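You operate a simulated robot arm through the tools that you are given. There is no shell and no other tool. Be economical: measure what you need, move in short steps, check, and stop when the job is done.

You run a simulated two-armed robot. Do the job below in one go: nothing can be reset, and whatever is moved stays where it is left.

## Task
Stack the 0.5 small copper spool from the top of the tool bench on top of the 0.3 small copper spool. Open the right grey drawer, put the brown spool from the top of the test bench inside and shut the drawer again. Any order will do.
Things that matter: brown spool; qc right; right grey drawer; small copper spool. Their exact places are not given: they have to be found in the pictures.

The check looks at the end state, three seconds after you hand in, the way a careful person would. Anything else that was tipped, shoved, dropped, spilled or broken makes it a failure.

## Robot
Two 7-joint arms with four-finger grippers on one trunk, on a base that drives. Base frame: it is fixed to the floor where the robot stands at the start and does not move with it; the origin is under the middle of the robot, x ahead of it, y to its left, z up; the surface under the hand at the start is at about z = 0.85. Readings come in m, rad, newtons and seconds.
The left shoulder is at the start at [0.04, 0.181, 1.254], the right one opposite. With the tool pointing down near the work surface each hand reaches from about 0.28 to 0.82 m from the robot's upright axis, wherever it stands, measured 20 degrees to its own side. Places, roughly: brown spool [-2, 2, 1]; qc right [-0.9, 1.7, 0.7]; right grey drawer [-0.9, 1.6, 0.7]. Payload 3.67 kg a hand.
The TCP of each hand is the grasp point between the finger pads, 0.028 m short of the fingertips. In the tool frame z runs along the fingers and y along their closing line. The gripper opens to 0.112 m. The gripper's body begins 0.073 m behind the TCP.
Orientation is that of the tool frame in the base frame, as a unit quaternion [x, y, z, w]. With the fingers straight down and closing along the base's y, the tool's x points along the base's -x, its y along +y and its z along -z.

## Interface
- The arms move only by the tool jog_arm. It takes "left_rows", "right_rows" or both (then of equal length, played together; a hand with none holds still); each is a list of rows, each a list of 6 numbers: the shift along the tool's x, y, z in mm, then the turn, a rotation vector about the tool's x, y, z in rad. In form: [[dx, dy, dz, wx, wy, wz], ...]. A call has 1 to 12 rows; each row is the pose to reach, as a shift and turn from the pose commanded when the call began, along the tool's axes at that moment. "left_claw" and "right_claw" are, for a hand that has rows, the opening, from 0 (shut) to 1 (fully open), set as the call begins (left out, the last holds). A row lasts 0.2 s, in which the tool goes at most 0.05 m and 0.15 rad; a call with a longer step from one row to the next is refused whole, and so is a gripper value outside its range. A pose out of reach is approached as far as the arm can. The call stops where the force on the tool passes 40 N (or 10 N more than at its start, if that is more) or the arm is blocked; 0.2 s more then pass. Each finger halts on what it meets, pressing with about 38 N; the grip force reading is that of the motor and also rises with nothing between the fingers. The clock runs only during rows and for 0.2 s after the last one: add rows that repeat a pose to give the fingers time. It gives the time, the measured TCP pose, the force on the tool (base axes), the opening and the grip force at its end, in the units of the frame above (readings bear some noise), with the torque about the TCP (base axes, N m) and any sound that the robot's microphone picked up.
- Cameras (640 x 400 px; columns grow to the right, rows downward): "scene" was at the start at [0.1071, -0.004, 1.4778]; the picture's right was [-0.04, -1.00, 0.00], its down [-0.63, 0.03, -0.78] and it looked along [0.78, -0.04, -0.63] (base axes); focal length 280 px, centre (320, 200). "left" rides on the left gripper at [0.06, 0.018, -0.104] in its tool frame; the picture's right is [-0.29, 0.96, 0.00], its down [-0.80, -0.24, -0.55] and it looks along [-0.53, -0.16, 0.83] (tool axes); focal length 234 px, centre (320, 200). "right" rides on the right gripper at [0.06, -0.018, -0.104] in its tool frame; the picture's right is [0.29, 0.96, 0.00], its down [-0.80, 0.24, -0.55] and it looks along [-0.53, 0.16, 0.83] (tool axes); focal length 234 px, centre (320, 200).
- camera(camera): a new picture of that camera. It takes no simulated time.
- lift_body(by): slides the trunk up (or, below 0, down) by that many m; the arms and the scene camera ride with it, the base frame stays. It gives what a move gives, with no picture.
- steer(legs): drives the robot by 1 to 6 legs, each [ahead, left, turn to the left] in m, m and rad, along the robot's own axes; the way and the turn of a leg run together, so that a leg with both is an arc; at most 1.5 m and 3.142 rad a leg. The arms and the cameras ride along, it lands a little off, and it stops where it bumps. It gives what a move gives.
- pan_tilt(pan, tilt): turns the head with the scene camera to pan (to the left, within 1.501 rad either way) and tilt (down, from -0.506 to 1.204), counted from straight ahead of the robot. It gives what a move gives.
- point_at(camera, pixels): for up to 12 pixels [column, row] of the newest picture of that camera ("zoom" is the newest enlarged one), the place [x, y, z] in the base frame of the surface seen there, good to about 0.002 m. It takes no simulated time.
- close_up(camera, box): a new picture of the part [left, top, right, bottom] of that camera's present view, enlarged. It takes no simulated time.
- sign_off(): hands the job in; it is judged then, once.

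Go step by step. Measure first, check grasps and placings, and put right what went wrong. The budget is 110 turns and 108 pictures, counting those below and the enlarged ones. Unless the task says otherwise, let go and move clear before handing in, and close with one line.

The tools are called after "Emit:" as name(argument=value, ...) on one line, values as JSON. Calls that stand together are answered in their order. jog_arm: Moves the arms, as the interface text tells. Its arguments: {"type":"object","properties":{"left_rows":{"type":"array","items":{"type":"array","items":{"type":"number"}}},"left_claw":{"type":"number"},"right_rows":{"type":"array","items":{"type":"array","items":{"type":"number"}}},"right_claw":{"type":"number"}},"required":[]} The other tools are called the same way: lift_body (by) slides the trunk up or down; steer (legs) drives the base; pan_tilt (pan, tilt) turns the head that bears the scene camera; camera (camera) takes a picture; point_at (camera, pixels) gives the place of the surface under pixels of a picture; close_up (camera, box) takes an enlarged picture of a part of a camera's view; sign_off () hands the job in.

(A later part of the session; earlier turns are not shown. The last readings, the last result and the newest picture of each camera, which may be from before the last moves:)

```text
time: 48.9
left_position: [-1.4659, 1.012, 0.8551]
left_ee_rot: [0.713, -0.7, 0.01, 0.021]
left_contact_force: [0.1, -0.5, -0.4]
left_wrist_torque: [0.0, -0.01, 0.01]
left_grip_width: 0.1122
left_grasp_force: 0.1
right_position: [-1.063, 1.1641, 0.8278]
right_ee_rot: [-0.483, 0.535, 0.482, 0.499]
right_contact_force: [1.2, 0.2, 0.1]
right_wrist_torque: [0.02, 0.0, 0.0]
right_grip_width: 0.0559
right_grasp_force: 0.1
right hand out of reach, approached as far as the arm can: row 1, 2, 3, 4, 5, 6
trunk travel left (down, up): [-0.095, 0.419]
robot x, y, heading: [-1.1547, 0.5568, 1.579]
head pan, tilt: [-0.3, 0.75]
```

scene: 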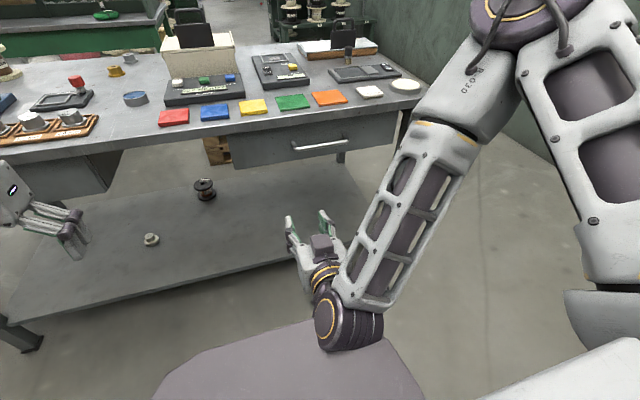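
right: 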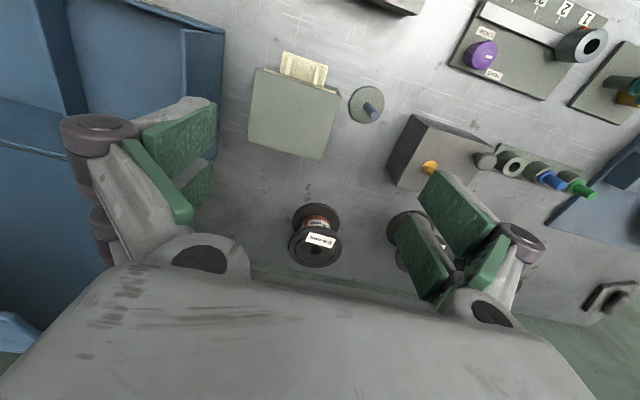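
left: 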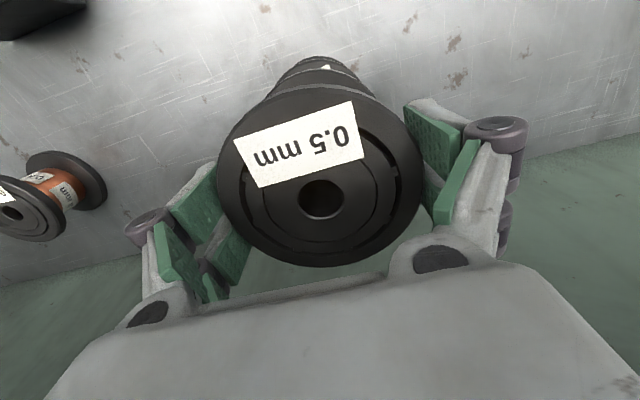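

Orientation is now forward, but the arm is near a joint limit close in. I reach further out, which flattens the forearm.

Emit:
jog_arm(right_rows=[[0, 0, 25, 0, 0, 0], [0, 0, 50, 0, 0, 0], [0, 0, 70, 0, 0, 0], [0, 0, 70, 0, 0, 0]])

Emit:
camera(camera="scene")

```text
time: 49.9
left_position: [-1.4662, 1.0126, 0.8557]
left_ee_rot: [0.713, -0.7, 0.01, 0.02]
left_contact_force: [0.1, 0.2, 0.3]
left_wrist_torque: [-0.03, -0.02, -0.01]
left_grip_width: 0.112
left_grasp_force: 0.1
right_position: [-1.0684, 1.2315, 0.8323]
right_ee_rot: [-0.482, 0.537, 0.479, 0.5]
right_contact_force: [-0.2, -0.9, 0.5]
right_wrist_torque: [-0.03, -0.04, -0.02]
right_grip_width: 0.0561
right_grasp_force: 0.1
right hand out of reach, approached as far as the arm can: row 2, 3, 4
trunk travel left (down, up): [-0.095, 0.419]
robot x, y, heading: [-1.1599, 0.5545, 1.582]
head pan, tilt: [-0.3, 0.75]
```

```text
78 pictures are left
```

scene: 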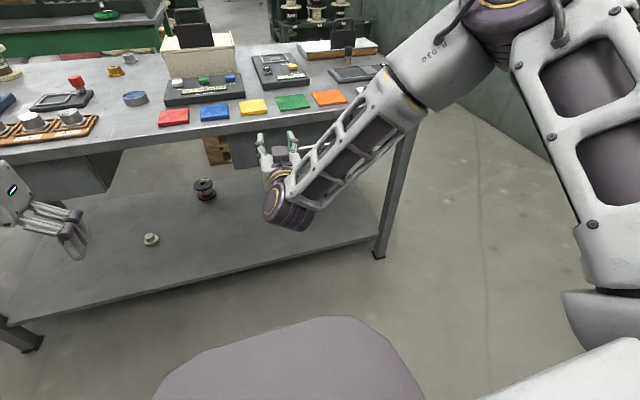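

The forearm comes in from the right, so the wrist has to bend a lot. I shift the robot 0.16 m left so the forearm can point more forward.

Emit:
steer(legs=[[-0.04, 0.16, 0]])

Emit:
jog_arm(right_rows=[[0, -40, 0, 0, 0, 0], [10, -80, 0, 0, 0.05, 0], [20, -120, 0, 0, 0.1, 0], [30, -160, 0, 0, 0.15, 0], [40, -200, 0, 0, 0.2, 0], [50, -240, 0, 0, 0.2, 0], [50, -280, 0, 0, 0.2, 0], [50, -290, 0, 0, 0.2, 0]])

Emit:
camera(camera="scene")

```text
time: 51.3
left_position: [-1.6291, 0.9683, 0.8547]
left_ee_rot: [0.715, -0.699, 0.01, 0.02]
left_contact_force: [-0.6, -0.5, -0.6]
left_wrist_torque: [0.01, -0.02, -0.02]
left_grip_width: 0.1119
left_grasp_force: 0.0
right_position: [-1.2308, 1.1908, 0.8324]
right_ee_rot: [-0.483, 0.536, 0.479, 0.5]
right_contact_force: [0.4, 0.2, 0.5]
right_wrist_torque: [-0.01, 0.0, -0.08]
right_grip_width: 0.0558
right_grasp_force: 0.1
trunk travel left (down, up): [-0.095, 0.419]
robot x, y, heading: [-1.3191, 0.515, 1.583]
head pan, tilt: [-0.3, 0.75]
```

```text
time: 53.1
left_position: [-1.6235, 0.9668, 0.8584]
left_ee_rot: [0.714, -0.7, 0.008, 0.022]
left_contact_force: [1.2, -1.8, 0.8]
left_wrist_torque: [0.01, 0.1, -0.03]
left_grip_width: 0.1122
left_grasp_force: 0.1
right_position: [-0.9577, 1.1813, 0.8369]
right_ee_rot: [-0.549, 0.618, 0.386, 0.41]
right_contact_force: [1.5, -1.1, -0.6]
right_wrist_torque: [0.06, 0.05, 0.1]
right_grip_width: 0.0561
right_grasp_force: 0.1
right hand out of reach, approached as far as the arm can: row 1, 2, 3, 4, 5, 6, 7, 8
trunk travel left (down, up): [-0.095, 0.419]
robot x, y, heading: [-1.3202, 0.5156, 1.577]
head pan, tilt: [-0.3, 0.75]
```

```text
77 pictures are left
```

scene: 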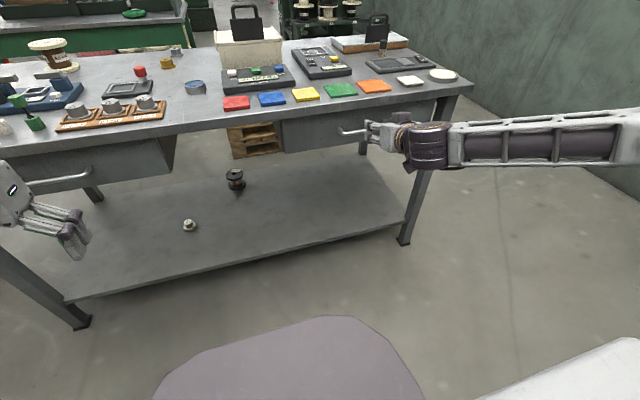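

The elbow swung far out, so a fully horizontal hand is awkward. A 45° tilt is enough to grip the bar under the overhang, so I first bring the right hand back to pointing down.

Emit:
jog_arm(right_rows=[[0, 10, -30, 0, 0.1, 0], [3, 25, -65, 0, 0.24, 0], [6, 45, -100, 0, 0.38, 0], [9, 65, -130, 0, 0.52, 0], [12, 85, -149, 0, 0.66, 0], [14, 100, -149, 0, 0.8, 0], [15, 115, -149, 0, 0.94, 0], [16, 125, -149, 0, 1.08, 0], [16, 129, -149, 0, 1.195, 0], [16, 129, -149, 0, 1.195, 0]])

Emit:
camera(camera="scene")

```text
time: 55.3
left_position: [-1.6286, 0.9682, 0.8559]
left_ee_rot: [0.715, -0.699, 0.01, 0.022]
left_contact_force: [0.6, 0.2, 0.0]
left_wrist_torque: [0.01, -0.01, 0.0]
left_grip_width: 0.112
left_grasp_force: 0.0
right_position: [-1.1048, 1.05, 0.8782]
right_ee_rot: [-0.671, 0.741, 0.009, -0.008]
right_contact_force: [-0.1, 0.3, 1.1]
right_wrist_torque: [-0.02, 0.02, 0.0]
right_grip_width: 0.0562
right_grasp_force: 0.0
trunk travel left (down, up): [-0.095, 0.419]
robot x, y, heading: [-1.3158, 0.5178, 1.58]
head pan, tilt: [-0.3, 0.75]
```

```text
76 pictures are left
```

scene: 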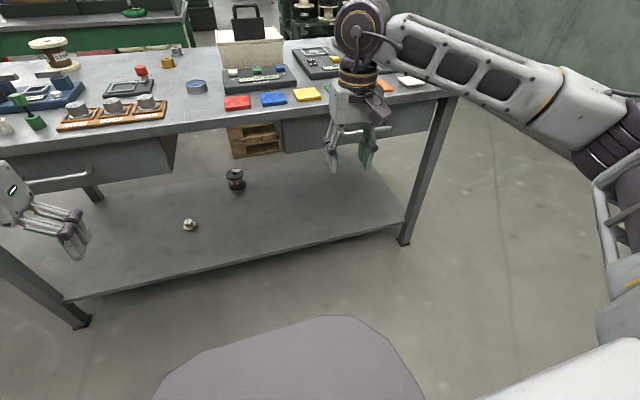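

The arm is back to normal. I lower the trunk 0.09 m more and roll the right hand 84° so that it closes along the pull direction.

Emit:
lift_body(by=-0.09)

Emit:
jog_arm(right_rows=[[0, 0, 0, 0, 0, 0.14], [0, 0, 0, 0, 0, 0.28], [0, 0, 0, 0, 0, 0.42], [0, 0, 0, 0, 0, 0.56], [0, 0, 0, 0, 0, 0.7], [0, 0, 0, 0, 0, 0.84], [0, 0, 0, 0, 0, 0.98], [0, 0, 0, 0, 0, 1.12], [0, 0, 0, 0, 0, 1.26], [0, 0, 0, 0, 0, 1.4], [0, 0, 0, 0, 0, 1.471], [0, 0, 0, 0, 0, 1.471]])

Emit:
jog_arm(right_rows=[[-20, 0, -10, -0.13, 0, 0], [-40, 0, -10, -0.26, 0, 0], [-60, 0, -10, -0.39, 0, 0], [-80, 0, -10, -0.52, 0, 0], [-100, 0, -10, -0.65, 0, 0], [-120, 0, -10, -0.785, 0, 0], [-120, 0, -10, -0.785, 0, 0]])

Emit:
camera(camera="scene")

```text
time: 56.5
left_position: [-1.6273, 0.97, 0.7672]
left_ee_rot: [0.714, -0.7, 0.01, 0.022]
left_contact_force: [-0.7, 0.4, 0.6]
left_wrist_torque: [0.0, 0.0, -0.01]
left_grip_width: 0.1122
left_grasp_force: 0.0
right_position: [-1.1049, 1.05, 0.7893]
right_ee_rot: [-0.671, 0.742, 0.009, -0.007]
right_contact_force: [-0.2, -0.2, 1.1]
right_wrist_torque: [0.03, -0.03, 0.02]
right_grip_width: 0.0561
right_grasp_force: 0.0
trunk travel left (down, up): [-0.005, 0.509]
robot x, y, heading: [-1.3213, 0.5195, 1.58]
head pan, tilt: [-0.3, 0.75]
```

```text
time: 59.1
left_position: [-1.6287, 0.9684, 0.7675]
left_ee_rot: [0.715, -0.699, 0.011, 0.021]
left_contact_force: [1.1, 0.3, -1.3]
left_wrist_torque: [0.01, 0.0, -0.01]
left_grip_width: 0.1117
left_grasp_force: 0.0
right_position: [-1.1041, 1.0507, 0.7876]
right_ee_rot: [0.002, 1.0, 0.002, -0.013]
right_contact_force: [0.3, 1.9, 0.3]
right_wrist_torque: [0.02, 0.0, -0.01]
right_grip_width: 0.0559
right_grasp_force: 0.0
trunk travel left (down, up): [-0.005, 0.509]
robot x, y, heading: [-1.3214, 0.5163, 1.586]
head pan, tilt: [-0.3, 0.75]
```

```text
time: 60.8
left_position: [-1.6279, 0.9705, 0.7679]
left_ee_rot: [0.714, -0.7, 0.011, 0.021]
left_contact_force: [0.0, -0.1, 0.4]
left_wrist_torque: [-0.01, 0.0, -0.03]
left_grip_width: 0.1117
left_grasp_force: 0.0
right_position: [-0.9849, 1.0517, 0.7955]
right_ee_rot: [0.004, 0.923, 0.385, -0.011]
right_contact_force: [-0.1, 0.8, 1.0]
right_wrist_torque: [0.0, 0.01, -0.02]
right_grip_width: 0.0557
right_grasp_force: 0.0
trunk travel left (down, up): [-0.005, 0.509]
robot x, y, heading: [-1.3131, 0.5142, 1.584]
head pan, tilt: [-0.3, 0.75]
```

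```text
75 pictures are left
```

scene: 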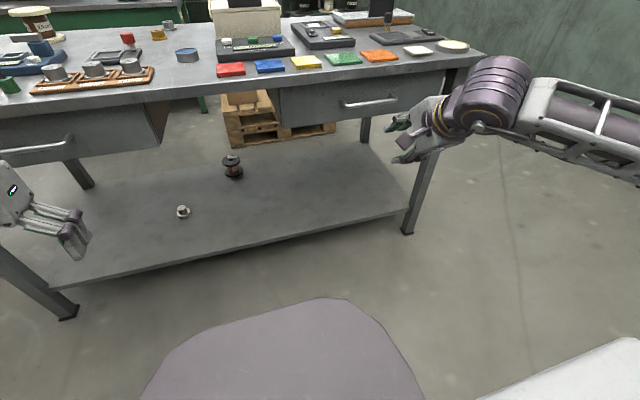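

A 45° tilt is reached with the tool plane upright. The handle is now seen lower and more side-on, so I measure it precisely.

Emit:
close_up(camera="scene", box=[270, 75, 430, 145])

Emit:
camera(camera="right")

```text
4.00 times, centred on (350, 110) of scene
```

zoom: 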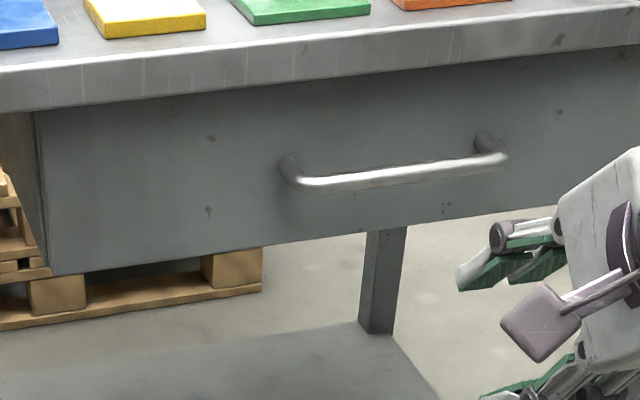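

```text
73 pictures are left
```

right: 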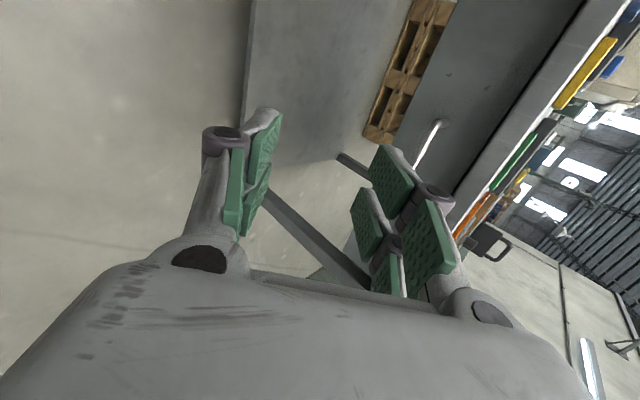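

Emit:
point_at(camera="zoom", pixels=[[400, 168], [400, 174], [400, 180], [350, 182], [460, 170], [300, 180], [500, 158], [400, 150], [400, 220], [400, 110], [400, 70], [55, 265]])

```text
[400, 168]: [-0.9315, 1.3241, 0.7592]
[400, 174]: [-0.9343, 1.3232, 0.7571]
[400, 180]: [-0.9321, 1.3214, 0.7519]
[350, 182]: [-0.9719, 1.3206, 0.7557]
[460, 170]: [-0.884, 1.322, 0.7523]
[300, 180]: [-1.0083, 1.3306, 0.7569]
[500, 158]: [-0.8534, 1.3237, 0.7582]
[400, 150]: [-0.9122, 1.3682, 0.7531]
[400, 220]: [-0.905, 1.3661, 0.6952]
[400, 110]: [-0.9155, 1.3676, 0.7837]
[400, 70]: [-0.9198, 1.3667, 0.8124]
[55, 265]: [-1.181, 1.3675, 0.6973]
```

The bar centre is at y≈1.327, z≈0.754, and the face at 1.368. I move to the pre-grasp point 9 cm back along the tilted axis with the gripper at 4 cm.

Emit:
jog_arm(right_rows=[[-9, 28, 20, 0, 0, 0], [-18, 55, 41, 0, 0, 0], [-27, 83, 61, 0, 0, 0], [-36, 110, 82, 0, 0, 0], [-45, 138, 102, 0, 0, 0], [-54, 165, 122, 0, 0, 0], [-54, 165, 122, 0, 0, 0]], right_claw=0.36)

Emit:
camera(camera="right")

Emit:
camera(camera="scene")

```text
time: 62.4
left_position: [-1.6276, 0.9692, 0.7678]
left_ee_rot: [0.715, -0.699, 0.01, 0.02]
left_contact_force: [-0.6, -0.5, -0.3]
left_wrist_torque: [-0.01, 0.01, -0.02]
left_grip_width: 0.112
left_grasp_force: 0.1
right_position: [-0.9294, 1.2562, 0.8256]
right_ee_rot: [0.004, 0.923, 0.384, -0.012]
right_contact_force: [-0.5, 0.2, -0.2]
right_wrist_torque: [0.01, 0.0, 0.0]
right_grip_width: 0.0402
right_grasp_force: 0.1
trunk travel left (down, up): [-0.005, 0.509]
robot x, y, heading: [-1.3214, 0.515, 1.583]
head pan, tilt: [-0.3, 0.75]
```

```text
72 pictures are left
```

right: 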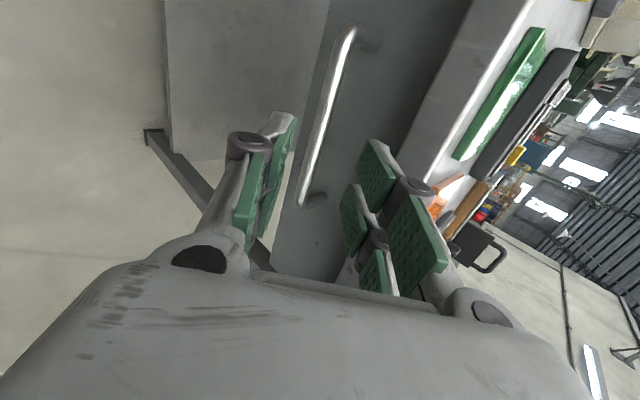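

```text
71 pictures are left
```

scene: 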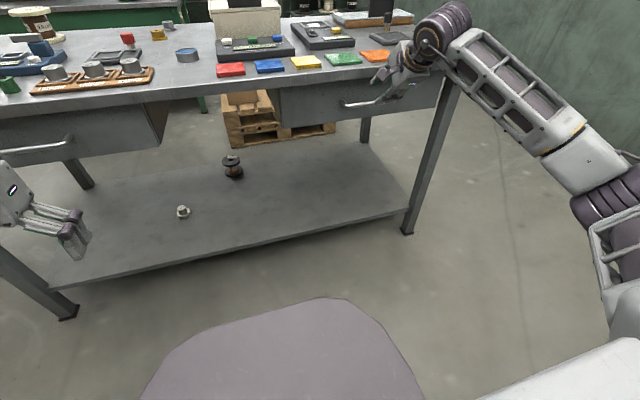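

The bar lies between the fingers and on the axis. I advance 88 mm and close.

Emit:
jog_arm(right_rows=[[0, 0, 25, 0, 0, 0], [0, 0, 50, 0, 0, 0], [0, 0, 70, 0, 0, 0], [0, 0, 82, 0, 0, 0], [0, 0, 88, 0, 0, 0], [0, 0, 88, 0, 0, 0]])

Emit:
jog_arm(right_rows=[[0, 0, 0, 0, 0, 0], [0, 0, 0, 0, 0, 0], [0, 0, 0, 0, 0, 0]], right_claw=0)

Emit:
camera(camera="right")

```text
time: 63.8
left_position: [-1.6287, 0.9699, 0.7673]
left_ee_rot: [0.715, -0.699, 0.011, 0.021]
left_contact_force: [-0.5, 0.5, 1.1]
left_wrist_torque: [-0.01, -0.01, 0.02]
left_grip_width: 0.1121
left_grasp_force: 0.1
right_position: [-0.9309, 1.317, 0.762]
right_ee_rot: [0.004, 0.923, 0.384, -0.011]
right_contact_force: [0.0, 0.1, -0.7]
right_wrist_torque: [0.02, -0.01, -0.02]
right_grip_width: 0.0405
right_grasp_force: 0.0
trunk travel left (down, up): [-0.005, 0.509]
robot x, y, heading: [-1.3199, 0.5149, 1.581]
head pan, tilt: [-0.3, 0.75]
```

```text
time: 64.5
left_position: [-1.6277, 0.9698, 0.7675]
left_ee_rot: [0.715, -0.699, 0.01, 0.021]
left_contact_force: [-0.2, -0.7, -0.1]
left_wrist_torque: [0.0, -0.01, -0.04]
left_grip_width: 0.1119
left_grasp_force: 0.0
right_position: [-0.9316, 1.3161, 0.7637]
right_ee_rot: [0.005, 0.923, 0.385, -0.011]
right_contact_force: [2.1, 0.6, 1.2]
right_wrist_torque: [-0.02, -1.53, 1.87]
right_grip_width: 0.0137
right_grasp_force: 45.2
trunk travel left (down, up): [-0.005, 0.509]
robot x, y, heading: [-1.3177, 0.514, 1.581]
head pan, tilt: [-0.3, 0.75]
```

```text
70 pictures are left
```

right: 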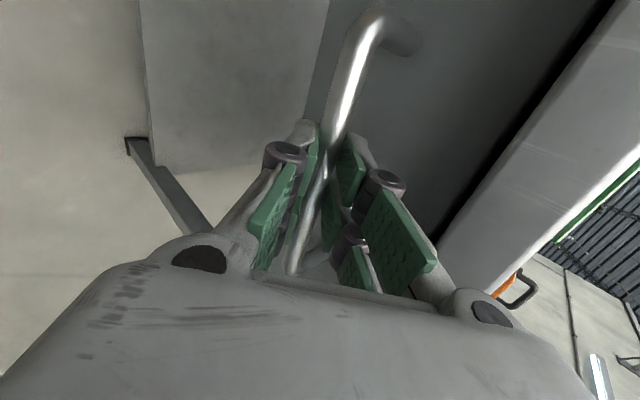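

The bar is gripped at 13.7 mm. I pull straight back 250 mm.

Emit:
jog_arm(right_rows=[[0, -11, -11, 0, 0, 0], [0, -25, -25, 0, 0, 0], [0, -43, -43, 0, 0, 0], [0, -62, -62, 0, 0, 0], [0, -80, -80, 0, 0, 0], [0, -99, -100, 0, 0, 0], [0, -118, -119, 0, 0, 0], [0, -137, -138, 0, 0, 0], [0, -155, -157, 0, 0, 0], [0, -170, -171, 0, 0, 0], [0, -176, -178, 0, 0, 0], [0, -176, -178, 0, 0, 0]])

Emit:
camera(camera="scene")

```text
time: 67.2
left_position: [-1.6294, 0.9688, 0.7679]
left_ee_rot: [0.715, -0.699, 0.01, 0.02]
left_contact_force: [0.4, -0.8, 0.7]
left_wrist_torque: [-0.02, -0.01, -0.01]
left_grip_width: 0.1122
left_grasp_force: 0.0
right_position: [-0.9316, 1.0638, 0.763]
right_ee_rot: [0.004, 0.923, 0.384, -0.01]
right_contact_force: [-4.3, -1.5, 9.3]
right_wrist_torque: [0.11, -1.64, 1.59]
right_grip_width: 0.0141
right_grasp_force: 44.7
trunk travel left (down, up): [-0.005, 0.509]
robot x, y, heading: [-1.3161, 0.5145, 1.578]
head pan, tilt: [-0.3, 0.75]
```

```text
69 pictures are left
```

scene: 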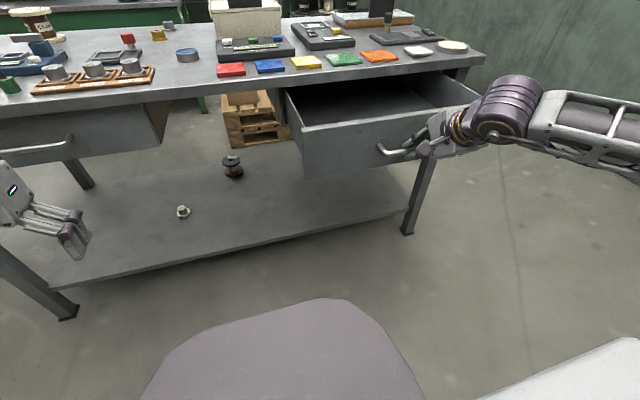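

The drawer is open 25 cm. I release, back off along the tool axis, and look inside.

Emit:
jog_arm(right_rows=[[0, 0, 0, 0, 0, 0], [0, 0, 0, 0, 0, 0], [0, 0, -20, 0, 0, 0], [0, 0, -50, 0, 0, 0], [0, 0, -80, 0, 0, 0], [0, 0, -110, 0, 0, 0], [0, 0, -110, 0, 0, 0]], right_claw=0.36)

Emit:
close_up(camera="scene", box=[270, 60, 490, 190])

```text
time: 68.8
left_position: [-1.6266, 0.9687, 0.7666]
left_ee_rot: [0.715, -0.699, 0.011, 0.021]
left_contact_force: [0.3, -0.3, 0.5]
left_wrist_torque: [0.01, -0.03, 0.02]
left_grip_width: 0.1119
left_grasp_force: 0.1
right_position: [-0.9287, 0.9873, 0.84]
right_ee_rot: [0.005, 0.923, 0.384, -0.011]
right_contact_force: [-0.5, -0.9, 0.8]
right_wrist_torque: [0.02, -0.01, -0.04]
right_grip_width: 0.0404
right_grasp_force: 0.1
trunk travel left (down, up): [-0.005, 0.509]
robot x, y, heading: [-1.3201, 0.5164, 1.579]
head pan, tilt: [-0.3, 0.75]
```

```text
2.91 times, centred on (380, 125) of scene
```

zoom: 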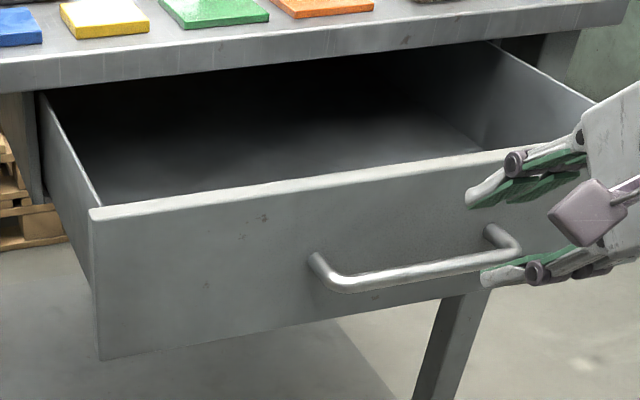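

Emit:
point_at(camera="zoom", pixels=[[300, 185], [105, 212], [430, 150], [300, 150], [200, 160], [520, 90], [70, 150], [350, 135], [100, 345]])

```text
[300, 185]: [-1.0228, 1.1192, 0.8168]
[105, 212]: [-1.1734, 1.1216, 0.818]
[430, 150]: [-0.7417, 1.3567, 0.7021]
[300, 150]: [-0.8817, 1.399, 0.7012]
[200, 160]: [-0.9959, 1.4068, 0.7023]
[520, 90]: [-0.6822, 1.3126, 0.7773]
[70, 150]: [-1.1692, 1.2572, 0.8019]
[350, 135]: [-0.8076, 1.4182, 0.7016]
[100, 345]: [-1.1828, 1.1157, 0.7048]
```

The drawer floor is at z=0.702 and the rim about 0.815, so the 0.09 m spool fits upright. Now I raise the trunk, tuck the right hand pointing down, and drive across to the spool.

Emit:
lift_body(by=0.35)

Emit:
jog_arm(right_rows=[[0, -20, -20, 0.13, 0, 0], [0, -40, -40, 0.26, 0, 0], [0, -60, -60, 0.39, 0, 0], [0, -70, -70, 0.52, 0, 0], [0, -70, -70, 0.65, 0, 0], [0, -70, -70, 0.785, 0, 0], [0, -70, -70, 0.785, 0, 0]])

Emit:
steer(legs=[[-0.1, 0, 0], [0, 0.33, 0]])

Emit:
pan_tilt(pan=0.15, tilt=0.6)

Emit:
camera(camera="scene")

```text
time: 72.2
left_position: [-1.6278, 0.9696, 1.1151]
left_ee_rot: [0.715, -0.699, 0.01, 0.021]
left_contact_force: [-0.4, -0.9, 1.0]
left_wrist_torque: [0.02, 0.0, -0.01]
left_grip_width: 0.1123
left_grasp_force: 0.1
right_position: [-0.9277, 0.9865, 1.1895]
right_ee_rot: [0.006, 0.923, 0.384, -0.011]
right_contact_force: [0.0, -0.4, -0.5]
right_wrist_torque: [0.02, -0.03, -0.01]
right_grip_width: 0.0403
right_grasp_force: 0.1
trunk travel left (down, up): [-0.355, 0.159]
robot x, y, heading: [-1.3153, 0.5193, 1.578]
head pan, tilt: [-0.3, 0.75]
```

```text
time: 73.8
left_position: [-1.6278, 0.9689, 1.1158]
left_ee_rot: [0.715, -0.699, 0.01, 0.021]
left_contact_force: [-0.4, -0.3, -0.6]
left_wrist_torque: [0.02, 0.0, 0.02]
left_grip_width: 0.1118
left_grasp_force: 0.0
right_position: [-0.9287, 0.888, 1.1897]
right_ee_rot: [0.001, 1.0, 0.002, -0.012]
right_contact_force: [-0.1, 0.0, -1.1]
right_wrist_torque: [0.02, 0.0, 0.01]
right_grip_width: 0.0404
right_grasp_force: 0.0
trunk travel left (down, up): [-0.355, 0.159]
robot x, y, heading: [-1.3207, 0.5145, 1.583]
head pan, tilt: [-0.3, 0.75]
```

```text
time: 76.8
left_position: [-1.9576, 0.8683, 1.1156]
left_ee_rot: [0.715, -0.698, 0.01, 0.022]
left_contact_force: [0.0, 0.2, -0.7]
left_wrist_torque: [0.03, 0.04, -0.02]
left_grip_width: 0.112
left_grasp_force: 0.0
right_position: [-1.258, 0.7879, 1.1881]
right_ee_rot: [0.0, 1.0, 0.002, -0.012]
right_contact_force: [-0.7, 0.3, 0.7]
right_wrist_torque: [-0.01, -0.02, -0.02]
right_grip_width: 0.0404
right_grasp_force: 0.0
trunk travel left (down, up): [-0.355, 0.159]
robot x, y, heading: [-1.6483, 0.4133, 1.583]
head pan, tilt: [-0.3, 0.75]
```

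```text
time: 77.7
left_position: [-1.9573, 0.8674, 1.1162]
left_ee_rot: [0.715, -0.699, 0.01, 0.022]
left_contact_force: [-0.4, 0.6, -0.7]
left_wrist_torque: [0.01, -0.02, 0.03]
left_grip_width: 0.1122
left_grasp_force: 0.1
right_position: [-1.2569, 0.7882, 1.1889]
right_ee_rot: [0.0, 1.0, 0.002, -0.012]
right_contact_force: [0.5, 0.6, -0.1]
right_wrist_torque: [0.01, 0.01, -0.01]
right_grip_width: 0.0402
right_grasp_force: 0.0
trunk travel left (down, up): [-0.355, 0.159]
robot x, y, heading: [-1.6474, 0.4158, 1.582]
head pan, tilt: [0.15, 0.6]
```

```text
67 pictures are left
```

scene: 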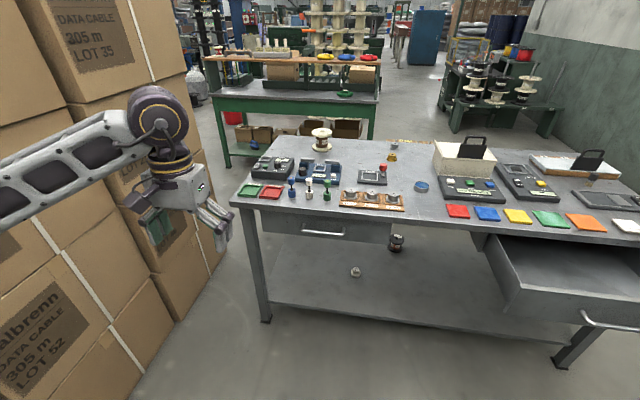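

The spool stands alone at (320,140), with devices in front of it. I zoom in and measure it, along with the device heights on the way.

Emit:
close_up(camera="scene", box=[250, 115, 410, 215])

Emit:
point_at(camera="zoom", pixels=[[290, 55], [265, 65], [315, 65], [290, 75], [250, 150], [300, 165], [290, 145], [345, 175], [180, 180], [535, 205], [290, 105], [575, 120]])

```text
4.00 times, centred on (330, 165) of scene
```

zoom: 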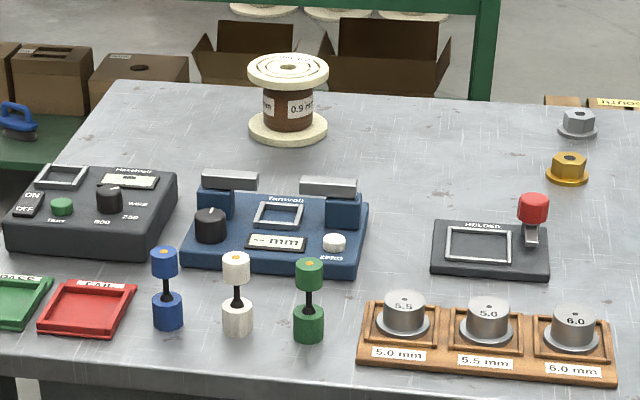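

```text
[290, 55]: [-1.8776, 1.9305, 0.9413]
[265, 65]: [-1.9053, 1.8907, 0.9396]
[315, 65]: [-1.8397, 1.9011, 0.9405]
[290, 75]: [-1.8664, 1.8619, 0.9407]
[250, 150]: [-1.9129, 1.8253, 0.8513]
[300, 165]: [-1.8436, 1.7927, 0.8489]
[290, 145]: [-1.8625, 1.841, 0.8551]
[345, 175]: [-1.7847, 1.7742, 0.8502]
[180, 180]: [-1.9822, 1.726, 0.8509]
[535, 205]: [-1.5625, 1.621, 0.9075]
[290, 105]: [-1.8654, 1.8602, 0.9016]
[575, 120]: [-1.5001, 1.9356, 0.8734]
```

Emit:
point_at(camera="zoom", pixels=[[249, 71], [327, 70], [288, 55], [288, 79], [288, 67], [283, 67], [293, 67], [251, 125], [325, 125], [272, 105], [312, 105], [288, 88]])

```text
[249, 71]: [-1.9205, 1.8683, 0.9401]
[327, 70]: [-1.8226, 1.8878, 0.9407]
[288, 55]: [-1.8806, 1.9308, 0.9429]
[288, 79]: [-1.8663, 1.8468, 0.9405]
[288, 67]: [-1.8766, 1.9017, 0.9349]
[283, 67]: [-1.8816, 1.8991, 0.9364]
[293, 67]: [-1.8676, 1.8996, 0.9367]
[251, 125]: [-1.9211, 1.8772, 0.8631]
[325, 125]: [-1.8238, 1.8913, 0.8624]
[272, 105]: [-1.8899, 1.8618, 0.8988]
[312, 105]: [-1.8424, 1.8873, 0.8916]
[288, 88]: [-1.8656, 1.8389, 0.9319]
```

The spool's centre is (-1.872, 1.886), with a flange diameter of about 0.098 and its top at 0.941. I drive up to the bench (axis y≈0.99), where a start-like gap remains.

Emit:
steer(legs=[[0.57, 0, -0.012]])

Emit:
pan_tilt(pan=0.2, tilt=0.75)

Emit:
camera(camera="scene")

```text
time: 81.0
left_position: [-1.9574, 1.4473, 1.1168]
left_ee_rot: [0.712, -0.702, 0.01, 0.022]
left_contact_force: [1.1, -0.4, 0.1]
left_wrist_torque: [0.02, 0.0, 0.01]
left_grip_width: 0.112
left_grasp_force: 0.0
right_position: [-1.2594, 1.3612, 1.1886]
right_ee_rot: [0.004, 1.0, 0.002, -0.011]
right_contact_force: [0.0, -0.3, 0.4]
right_wrist_torque: [0.0, -0.02, -0.01]
right_grip_width: 0.0404
right_grasp_force: 0.1
trunk travel left (down, up): [-0.355, 0.159]
robot x, y, heading: [-1.6509, 0.9879, 1.574]
head pan, tilt: [0.15, 0.6]
```

```text
time: 81.7
left_position: [-1.9575, 1.4482, 1.1153]
left_ee_rot: [0.712, -0.702, 0.01, 0.02]
left_contact_force: [0.4, 0.0, -0.7]
left_wrist_torque: [-0.02, 0.0, 0.0]
left_grip_width: 0.112
left_grasp_force: 0.1
right_position: [-1.2592, 1.361, 1.1891]
right_ee_rot: [0.004, 1.0, 0.002, -0.013]
right_contact_force: [0.1, 0.2, -0.1]
right_wrist_torque: [-0.01, -0.02, -0.01]
right_grip_width: 0.0404
right_grasp_force: 0.0
trunk travel left (down, up): [-0.355, 0.159]
robot x, y, heading: [-1.6509, 0.9928, 1.576]
head pan, tilt: [0.201, 0.75]
```

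```text
65 pictures are left
```

scene: 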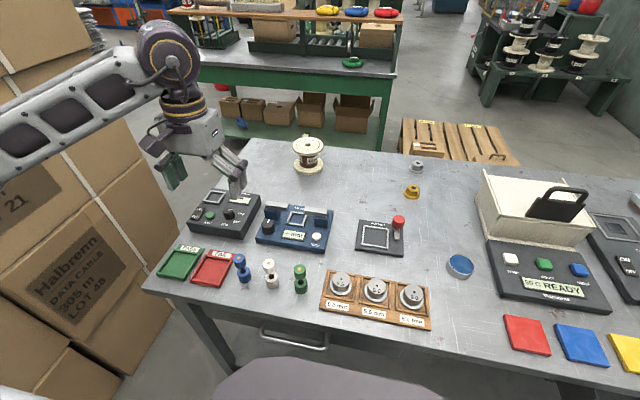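

Emit:
close_up(camera="scene", box=[268, 125, 348, 175])

Emit:
point_at(camera="zoom", pixels=[[195, 150], [440, 150], [318, 80], [318, 210], [318, 145], [300, 145], [335, 145]])

```text
8.00 times, centred on (308, 150) of scene
```

zoom: 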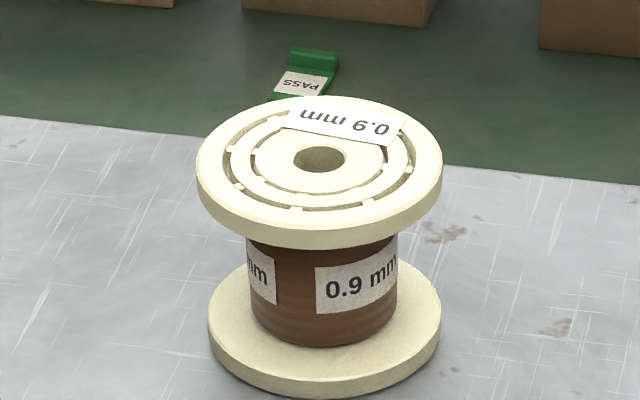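

```text
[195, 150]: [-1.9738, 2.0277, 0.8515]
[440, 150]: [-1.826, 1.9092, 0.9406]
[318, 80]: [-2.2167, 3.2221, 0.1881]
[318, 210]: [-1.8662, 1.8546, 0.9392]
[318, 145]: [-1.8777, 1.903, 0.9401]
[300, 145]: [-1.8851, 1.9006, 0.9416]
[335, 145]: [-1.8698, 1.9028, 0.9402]
```

Emit:
point_at(camera="zoom", pixels=[[200, 166], [440, 166], [320, 98], [320, 226], [294, 159], [346, 159], [320, 147], [320, 172], [215, 130], [425, 205], [212, 320], [438, 320]])

```text
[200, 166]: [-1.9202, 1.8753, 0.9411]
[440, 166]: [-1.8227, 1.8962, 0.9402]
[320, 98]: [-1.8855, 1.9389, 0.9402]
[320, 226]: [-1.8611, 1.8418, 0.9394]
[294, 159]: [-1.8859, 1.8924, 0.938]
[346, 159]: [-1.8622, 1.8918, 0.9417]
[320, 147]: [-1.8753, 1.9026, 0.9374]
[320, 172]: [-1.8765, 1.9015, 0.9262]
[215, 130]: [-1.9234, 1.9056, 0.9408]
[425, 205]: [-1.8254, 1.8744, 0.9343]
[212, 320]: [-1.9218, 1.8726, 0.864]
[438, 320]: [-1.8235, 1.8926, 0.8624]
```

The centre is (-1.873, 1.890). I bring the left hand to a pre-grasp 12 cm back along a 35° tilted axis, fingers open.

Emit:
jog_arm(left_rows=[[-38, -9, 2, 0, -0.07, 0], [-79, -19, 6, 0, -0.14, 0], [-120, -29, 12, 0, -0.21, 0], [-161, -39, 20, 0, -0.28, 0], [-202, -49, 28, 0, -0.35, 0], [-243, -59, 36, 0, -0.43, 0], [-284, -69, 45, 0, -0.51, 0], [-325, -79, 54, 0, -0.59, 0], [-358, -87, 61, 0, -0.64, 0], [-375, -90.5, 64, 0, -0.655, 0], [-375, -90.5, 64, 0, -0.655, 0]], left_claw=1)

Emit:
camera(camera="left")

Emit:
camera(camera="scene")

```text
time: 84.1
left_position: [-1.8735, 1.8186, 1.0343]
left_ee_rot: [0.677, -0.671, -0.22, -0.207]
left_contact_force: [-0.4, 0.7, -0.1]
left_wrist_torque: [0.01, -0.03, 0.03]
left_grip_width: 0.1119
left_grasp_force: 0.1
right_position: [-1.2589, 1.3606, 1.1883]
right_ee_rot: [0.004, 1.0, 0.002, -0.011]
right_contact_force: [-0.7, -0.4, -0.7]
right_wrist_torque: [-0.03, 0.0, 0.03]
right_grip_width: 0.0404
right_grasp_force: 0.0
trunk travel left (down, up): [-0.355, 0.159]
robot x, y, heading: [-1.6491, 0.9929, 1.575]
head pan, tilt: [0.201, 0.75]
```

```text
63 pictures are left
```

left: 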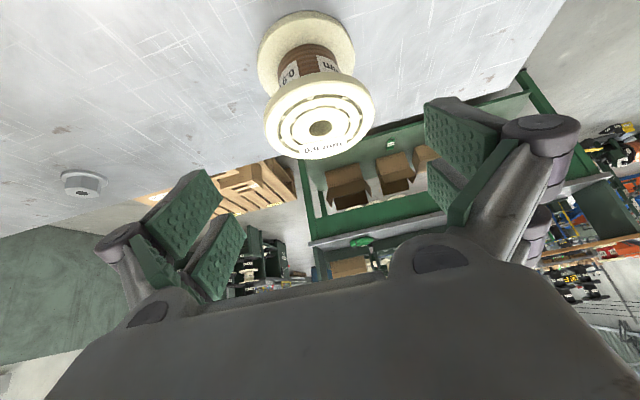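

```text
62 pictures are left
```

scene: 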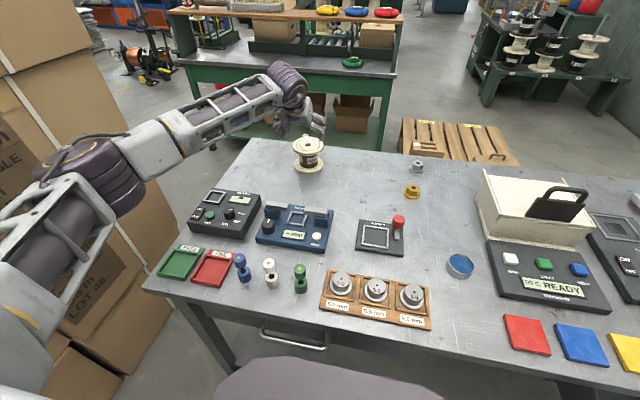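

Emit:
point_at(camera="left", pixels=[[267, 120], [373, 114], [320, 128], [310, 128], [331, 127], [325, 157], [318, 85]])

```text
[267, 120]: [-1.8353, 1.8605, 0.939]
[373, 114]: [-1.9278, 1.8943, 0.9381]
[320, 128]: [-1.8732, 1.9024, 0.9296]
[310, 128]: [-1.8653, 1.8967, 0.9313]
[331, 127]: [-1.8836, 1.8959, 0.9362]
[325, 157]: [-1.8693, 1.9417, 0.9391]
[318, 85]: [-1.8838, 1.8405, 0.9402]
```

Both views agree on a centre near (-1.875, 1.891). I slide down the axis and check clearance before the last part.

Emit:
jog_arm(left_rows=[[0, -0.5, 20, 0, 0, 0], [-1, -1, 45, 0, 0, 0], [-1, -1, 60, 0, 0, 0], [-1, -1, 70, 0, 0, 0], [-1, -1, 70, 0, 0, 0]])

Emit:
camera(camera="left")

Emit:
close_up(camera="scene", box=[258, 85, 368, 185])

```text
time: 85.3
left_position: [-1.8739, 1.8611, 0.9779]
left_ee_rot: [0.676, -0.672, -0.219, -0.207]
left_contact_force: [-0.4, -1.4, 0.7]
left_wrist_torque: [0.0, -0.02, 0.02]
left_grip_width: 0.1121
left_grasp_force: 0.1
right_position: [-1.2595, 1.3616, 1.1884]
right_ee_rot: [0.004, 1.0, 0.002, -0.013]
right_contact_force: [0.0, 0.6, 0.3]
right_wrist_torque: [0.0, 0.01, -0.04]
right_grip_width: 0.0404
right_grasp_force: 0.1
trunk travel left (down, up): [-0.355, 0.159]
robot x, y, heading: [-1.6506, 0.9862, 1.574]
head pan, tilt: [0.201, 0.75]
```

```text
61 pictures are left
```

left: 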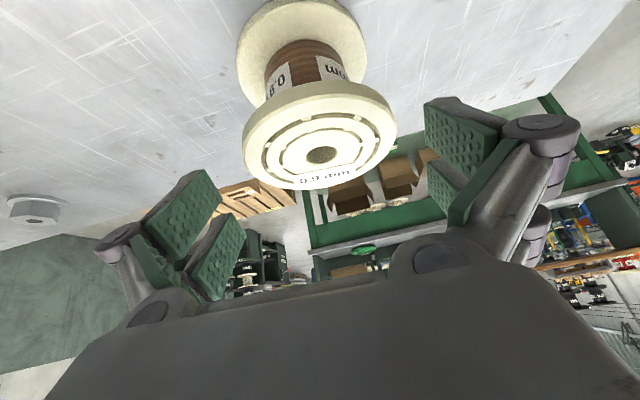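

```text
4.00 times, centred on (313, 135) of scene
```

zoom: 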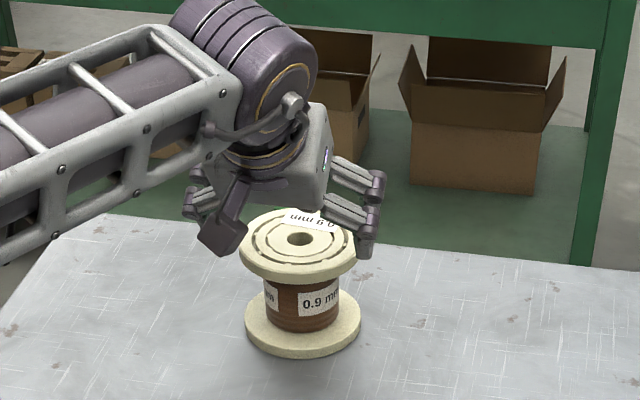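

The hole sits at column 320, just as it did in the earlier good grasp, so the fingers are centred. I slide the remaining 50 mm slowly.

Emit:
jog_arm(left_rows=[[-1, 0, 8, 0, 0, 0], [-1, 0, 14, 0, 0, 0], [-1, 0, 20, 0, 0, 0], [-1, 0, 26, 0, 0, 0], [-1, 0, 26, 0, 0, 0]])

Emit:
camera(camera="left")

```text
time: 86.5
left_position: [-1.8737, 1.8765, 0.9573]
left_ee_rot: [0.677, -0.671, -0.22, -0.207]
left_contact_force: [0.8, -0.1, -0.1]
left_wrist_torque: [0.0, -0.01, -0.01]
left_grip_width: 0.1121
left_grasp_force: 0.0
right_position: [-1.2598, 1.3615, 1.1879]
right_ee_rot: [0.005, 1.0, 0.002, -0.012]
right_contact_force: [0.3, -0.4, -0.6]
right_wrist_torque: [0.0, -0.02, -0.03]
right_grip_width: 0.04
right_grasp_force: 0.1
trunk travel left (down, up): [-0.355, 0.159]
robot x, y, heading: [-1.6509, 0.9891, 1.573]
head pan, tilt: [0.201, 0.75]
```

```text
59 pictures are left
```

left: 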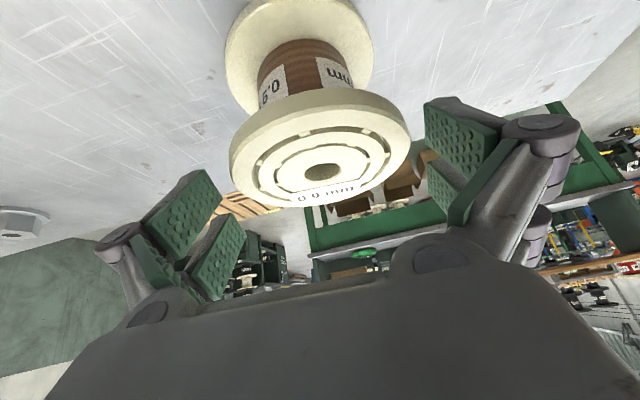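

No contact, still centred. I go the last 25 mm and close.

Emit:
jog_arm(left_rows=[[0, 0, 6, 0, 0, 0], [0, 0, 12, 0, 0, 0], [0, 0, 18, 0, 0, 0], [0, 0, 25, 0, 0, 0], [0, 0, 25, 0, 0, 0]])

Emit:
jog_arm(left_rows=[[0, 0, 0, 0, 0, 0], [0, 0, 0, 0, 0, 0], [0, 0, 0, 0, 0, 0], [0, 0, 0, 0, 0, 0]], left_claw=0)

Emit:
camera(camera="left")

```text
time: 87.7
left_position: [-1.8743, 1.8903, 0.9356]
left_ee_rot: [0.678, -0.671, -0.22, -0.206]
left_contact_force: [1.4, 0.1, 0.1]
left_wrist_torque: [0.01, 0.02, 0.01]
left_grip_width: 0.1119
left_grasp_force: 0.1
right_position: [-1.2597, 1.3617, 1.1889]
right_ee_rot: [0.004, 1.0, 0.001, -0.012]
right_contact_force: [0.2, 0.2, 0.1]
right_wrist_torque: [-0.01, -0.02, 0.04]
right_grip_width: 0.0404
right_grasp_force: 0.0
trunk travel left (down, up): [-0.355, 0.159]
robot x, y, heading: [-1.6548, 0.9911, 1.578]
head pan, tilt: [0.201, 0.75]
```

```text
time: 88.7
left_position: [-1.8749, 1.8924, 0.937]
left_ee_rot: [0.678, -0.671, -0.22, -0.206]
left_contact_force: [-1.8, 0.0, 1.8]
left_wrist_torque: [0.01, 0.22, 0.03]
left_grip_width: 0.1032
left_grasp_force: 38.1
right_position: [-1.2593, 1.3619, 1.189]
right_ee_rot: [0.004, 1.0, 0.002, -0.012]
right_contact_force: [0.1, 0.3, 0.0]
right_wrist_torque: [0.05, 0.01, 0.01]
right_grip_width: 0.0401
right_grasp_force: 0.1
trunk travel left (down, up): [-0.355, 0.159]
robot x, y, heading: [-1.654, 0.9919, 1.576]
head pan, tilt: [0.201, 0.75]
```

```text
58 pictures are left
```

left: 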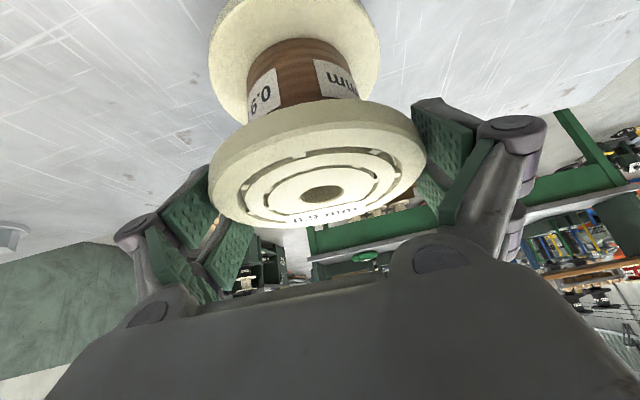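

The flange is held at 0.103 m with 38 N. I lift straight up 130 mm.

Emit:
jog_arm(left_rows=[[-6, 0, -8, 0, 0, 0], [-17, 0, -25, 0, 0, 0], [-32, 0, -45, 0, 0, 0], [-49, 1, -69, 0, 0, 0], [-64, 1, -90, 0, 0, 0], [-75, 2, -106, 0, 0, 0], [-75, 2, -106, 0, 0, 0]])

Emit:
camera(camera="scene")

Emit:
camera(camera="left")

```text
time: 90.3
left_position: [-1.8745, 1.8931, 1.0655]
left_ee_rot: [0.678, -0.671, -0.219, -0.207]
left_contact_force: [-1.0, 0.4, -3.9]
left_wrist_torque: [-0.02, 0.01, 0.01]
left_grip_width: 0.1029
left_grasp_force: 38.2
right_position: [-1.2596, 1.3633, 1.1885]
right_ee_rot: [0.004, 1.0, 0.002, -0.011]
right_contact_force: [-0.1, -0.2, 0.1]
right_wrist_torque: [0.01, -0.03, 0.01]
right_grip_width: 0.0402
right_grasp_force: 0.1
trunk travel left (down, up): [-0.355, 0.159]
robot x, y, heading: [-1.6486, 0.991, 1.576]
head pan, tilt: [0.201, 0.75]
```

```text
57 pictures are left
```

scene: 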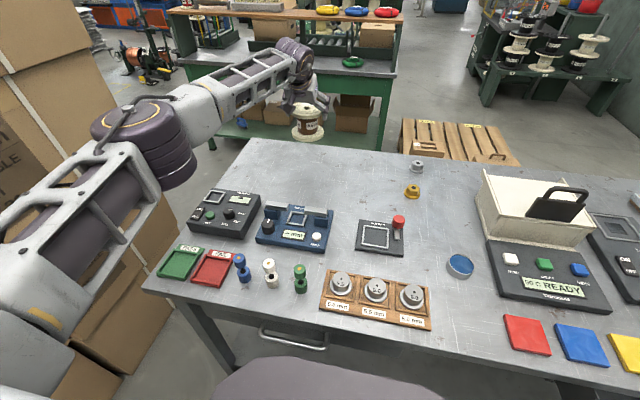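

```text
56 pictures are left
```

left: 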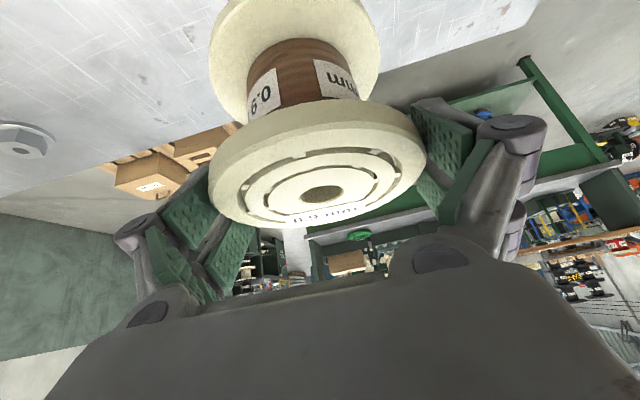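

The spool is upright in the hand. I retract the arm 25 cm toward me at this height, then back away from the bench.

Emit:
jog_arm(left_rows=[[20, 0, -14, 0, 0, 0], [53, 0, -37, 0, 0, 0], [86, 0, -60, 0, 0, 0], [119, 0, -83, 0, 0, 0], [152, 0, -106, 0, 0, 0], [180, 0, -127, 0, 0, 0], [204, 0, -144, 0, 0, 0], [204, 0, -144, 0, 0, 0]])

Emit:
steer(legs=[[-0.6, 0, 0]])

Emit:
camera(camera="scene")

```text
time: 92.1
left_position: [-1.8706, 1.6447, 1.0666]
left_ee_rot: [0.677, -0.671, -0.22, -0.206]
left_contact_force: [-0.6, 1.1, -4.3]
left_wrist_torque: [-0.01, 0.01, 0.03]
left_grip_width: 0.1029
left_grasp_force: 37.9
right_position: [-1.2592, 1.3611, 1.1889]
right_ee_rot: [0.004, 1.0, 0.002, -0.012]
right_contact_force: [-0.4, 0.1, 0.7]
right_wrist_torque: [-0.02, 0.02, 0.01]
right_grip_width: 0.0402
right_grasp_force: 0.0
trunk travel left (down, up): [-0.355, 0.159]
robot x, y, heading: [-1.6478, 0.9892, 1.573]
head pan, tilt: [0.201, 0.75]
```

```text
time: 95.6
left_position: [-1.8699, 1.0508, 1.0669]
left_ee_rot: [0.677, -0.672, -0.219, -0.207]
left_contact_force: [0.3, 0.2, -3.6]
left_wrist_torque: [0.0, 0.01, 0.03]
left_grip_width: 0.1029
left_grasp_force: 38.1
right_position: [-1.2564, 0.7661, 1.1882]
right_ee_rot: [0.006, 1.0, 0.002, -0.012]
right_contact_force: [-0.5, 0.7, -0.4]
right_wrist_torque: [-0.02, 0.0, 0.0]
right_grip_width: 0.0399
right_grasp_force: 0.0
trunk travel left (down, up): [-0.355, 0.159]
robot x, y, heading: [-1.655, 0.3964, 1.577]
head pan, tilt: [0.201, 0.75]
```

```text
55 pictures are left
```

scene: 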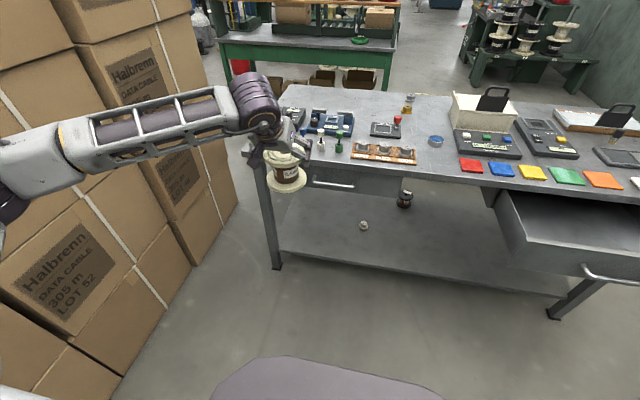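

The spool rides fine at 0.65 m ahead of the robot. I strafe right 0.89 m so the hand lines up with the open drawer.

Emit:
steer(legs=[[0, -0.88, -0.005], [0.17, 0, 0]])

Emit:
pan_tilt(pan=0.3, tilt=0.85)

Emit:
camera(camera="scene")

```text
time: 101.5
left_position: [-0.9733, 1.2216, 1.0658]
left_ee_rot: [0.674, -0.674, -0.218, -0.207]
left_contact_force: [-0.4, 0.1, -4.6]
left_wrist_torque: [0.02, -0.01, 0.0]
left_grip_width: 0.1031
left_grasp_force: 37.6
right_position: [-0.3625, 0.9345, 1.1898]
right_ee_rot: [0.008, 1.0, 0.002, -0.012]
right_contact_force: [-0.3, 0.0, -0.9]
right_wrist_torque: [0.0, 0.02, 0.0]
right_grip_width: 0.0402
right_grasp_force: 0.0
trunk travel left (down, up): [-0.355, 0.159]
robot x, y, heading: [-0.7575, 0.5635, 1.565]
head pan, tilt: [0.201, 0.75]
```

```text
time: 102.2
left_position: [-0.9718, 1.2229, 1.0657]
left_ee_rot: [0.676, -0.674, -0.218, -0.205]
left_contact_force: [0.2, 0.8, -4.0]
left_wrist_torque: [-0.03, -0.01, 0.02]
left_grip_width: 0.1029
left_grasp_force: 37.5
right_position: [-0.3631, 0.9364, 1.188]
right_ee_rot: [0.009, 1.0, 0.001, -0.012]
right_contact_force: [-0.2, 1.0, -0.2]
right_wrist_torque: [0.01, 0.0, -0.03]
right_grip_width: 0.0404
right_grasp_force: 0.1
trunk travel left (down, up): [-0.355, 0.159]
robot x, y, heading: [-0.7613, 0.5668, 1.568]
head pan, tilt: [0.3, 0.85]
```

```text
54 pictures are left
```

scene: 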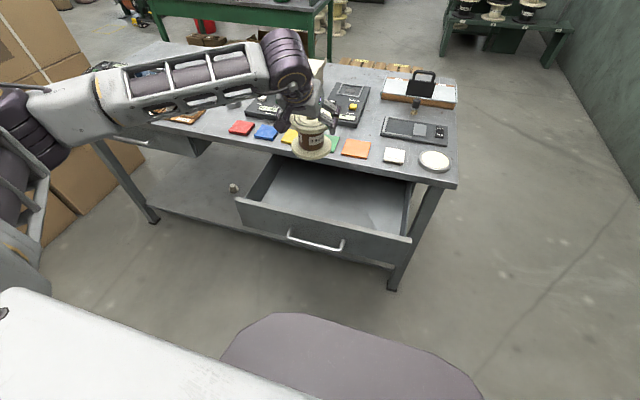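

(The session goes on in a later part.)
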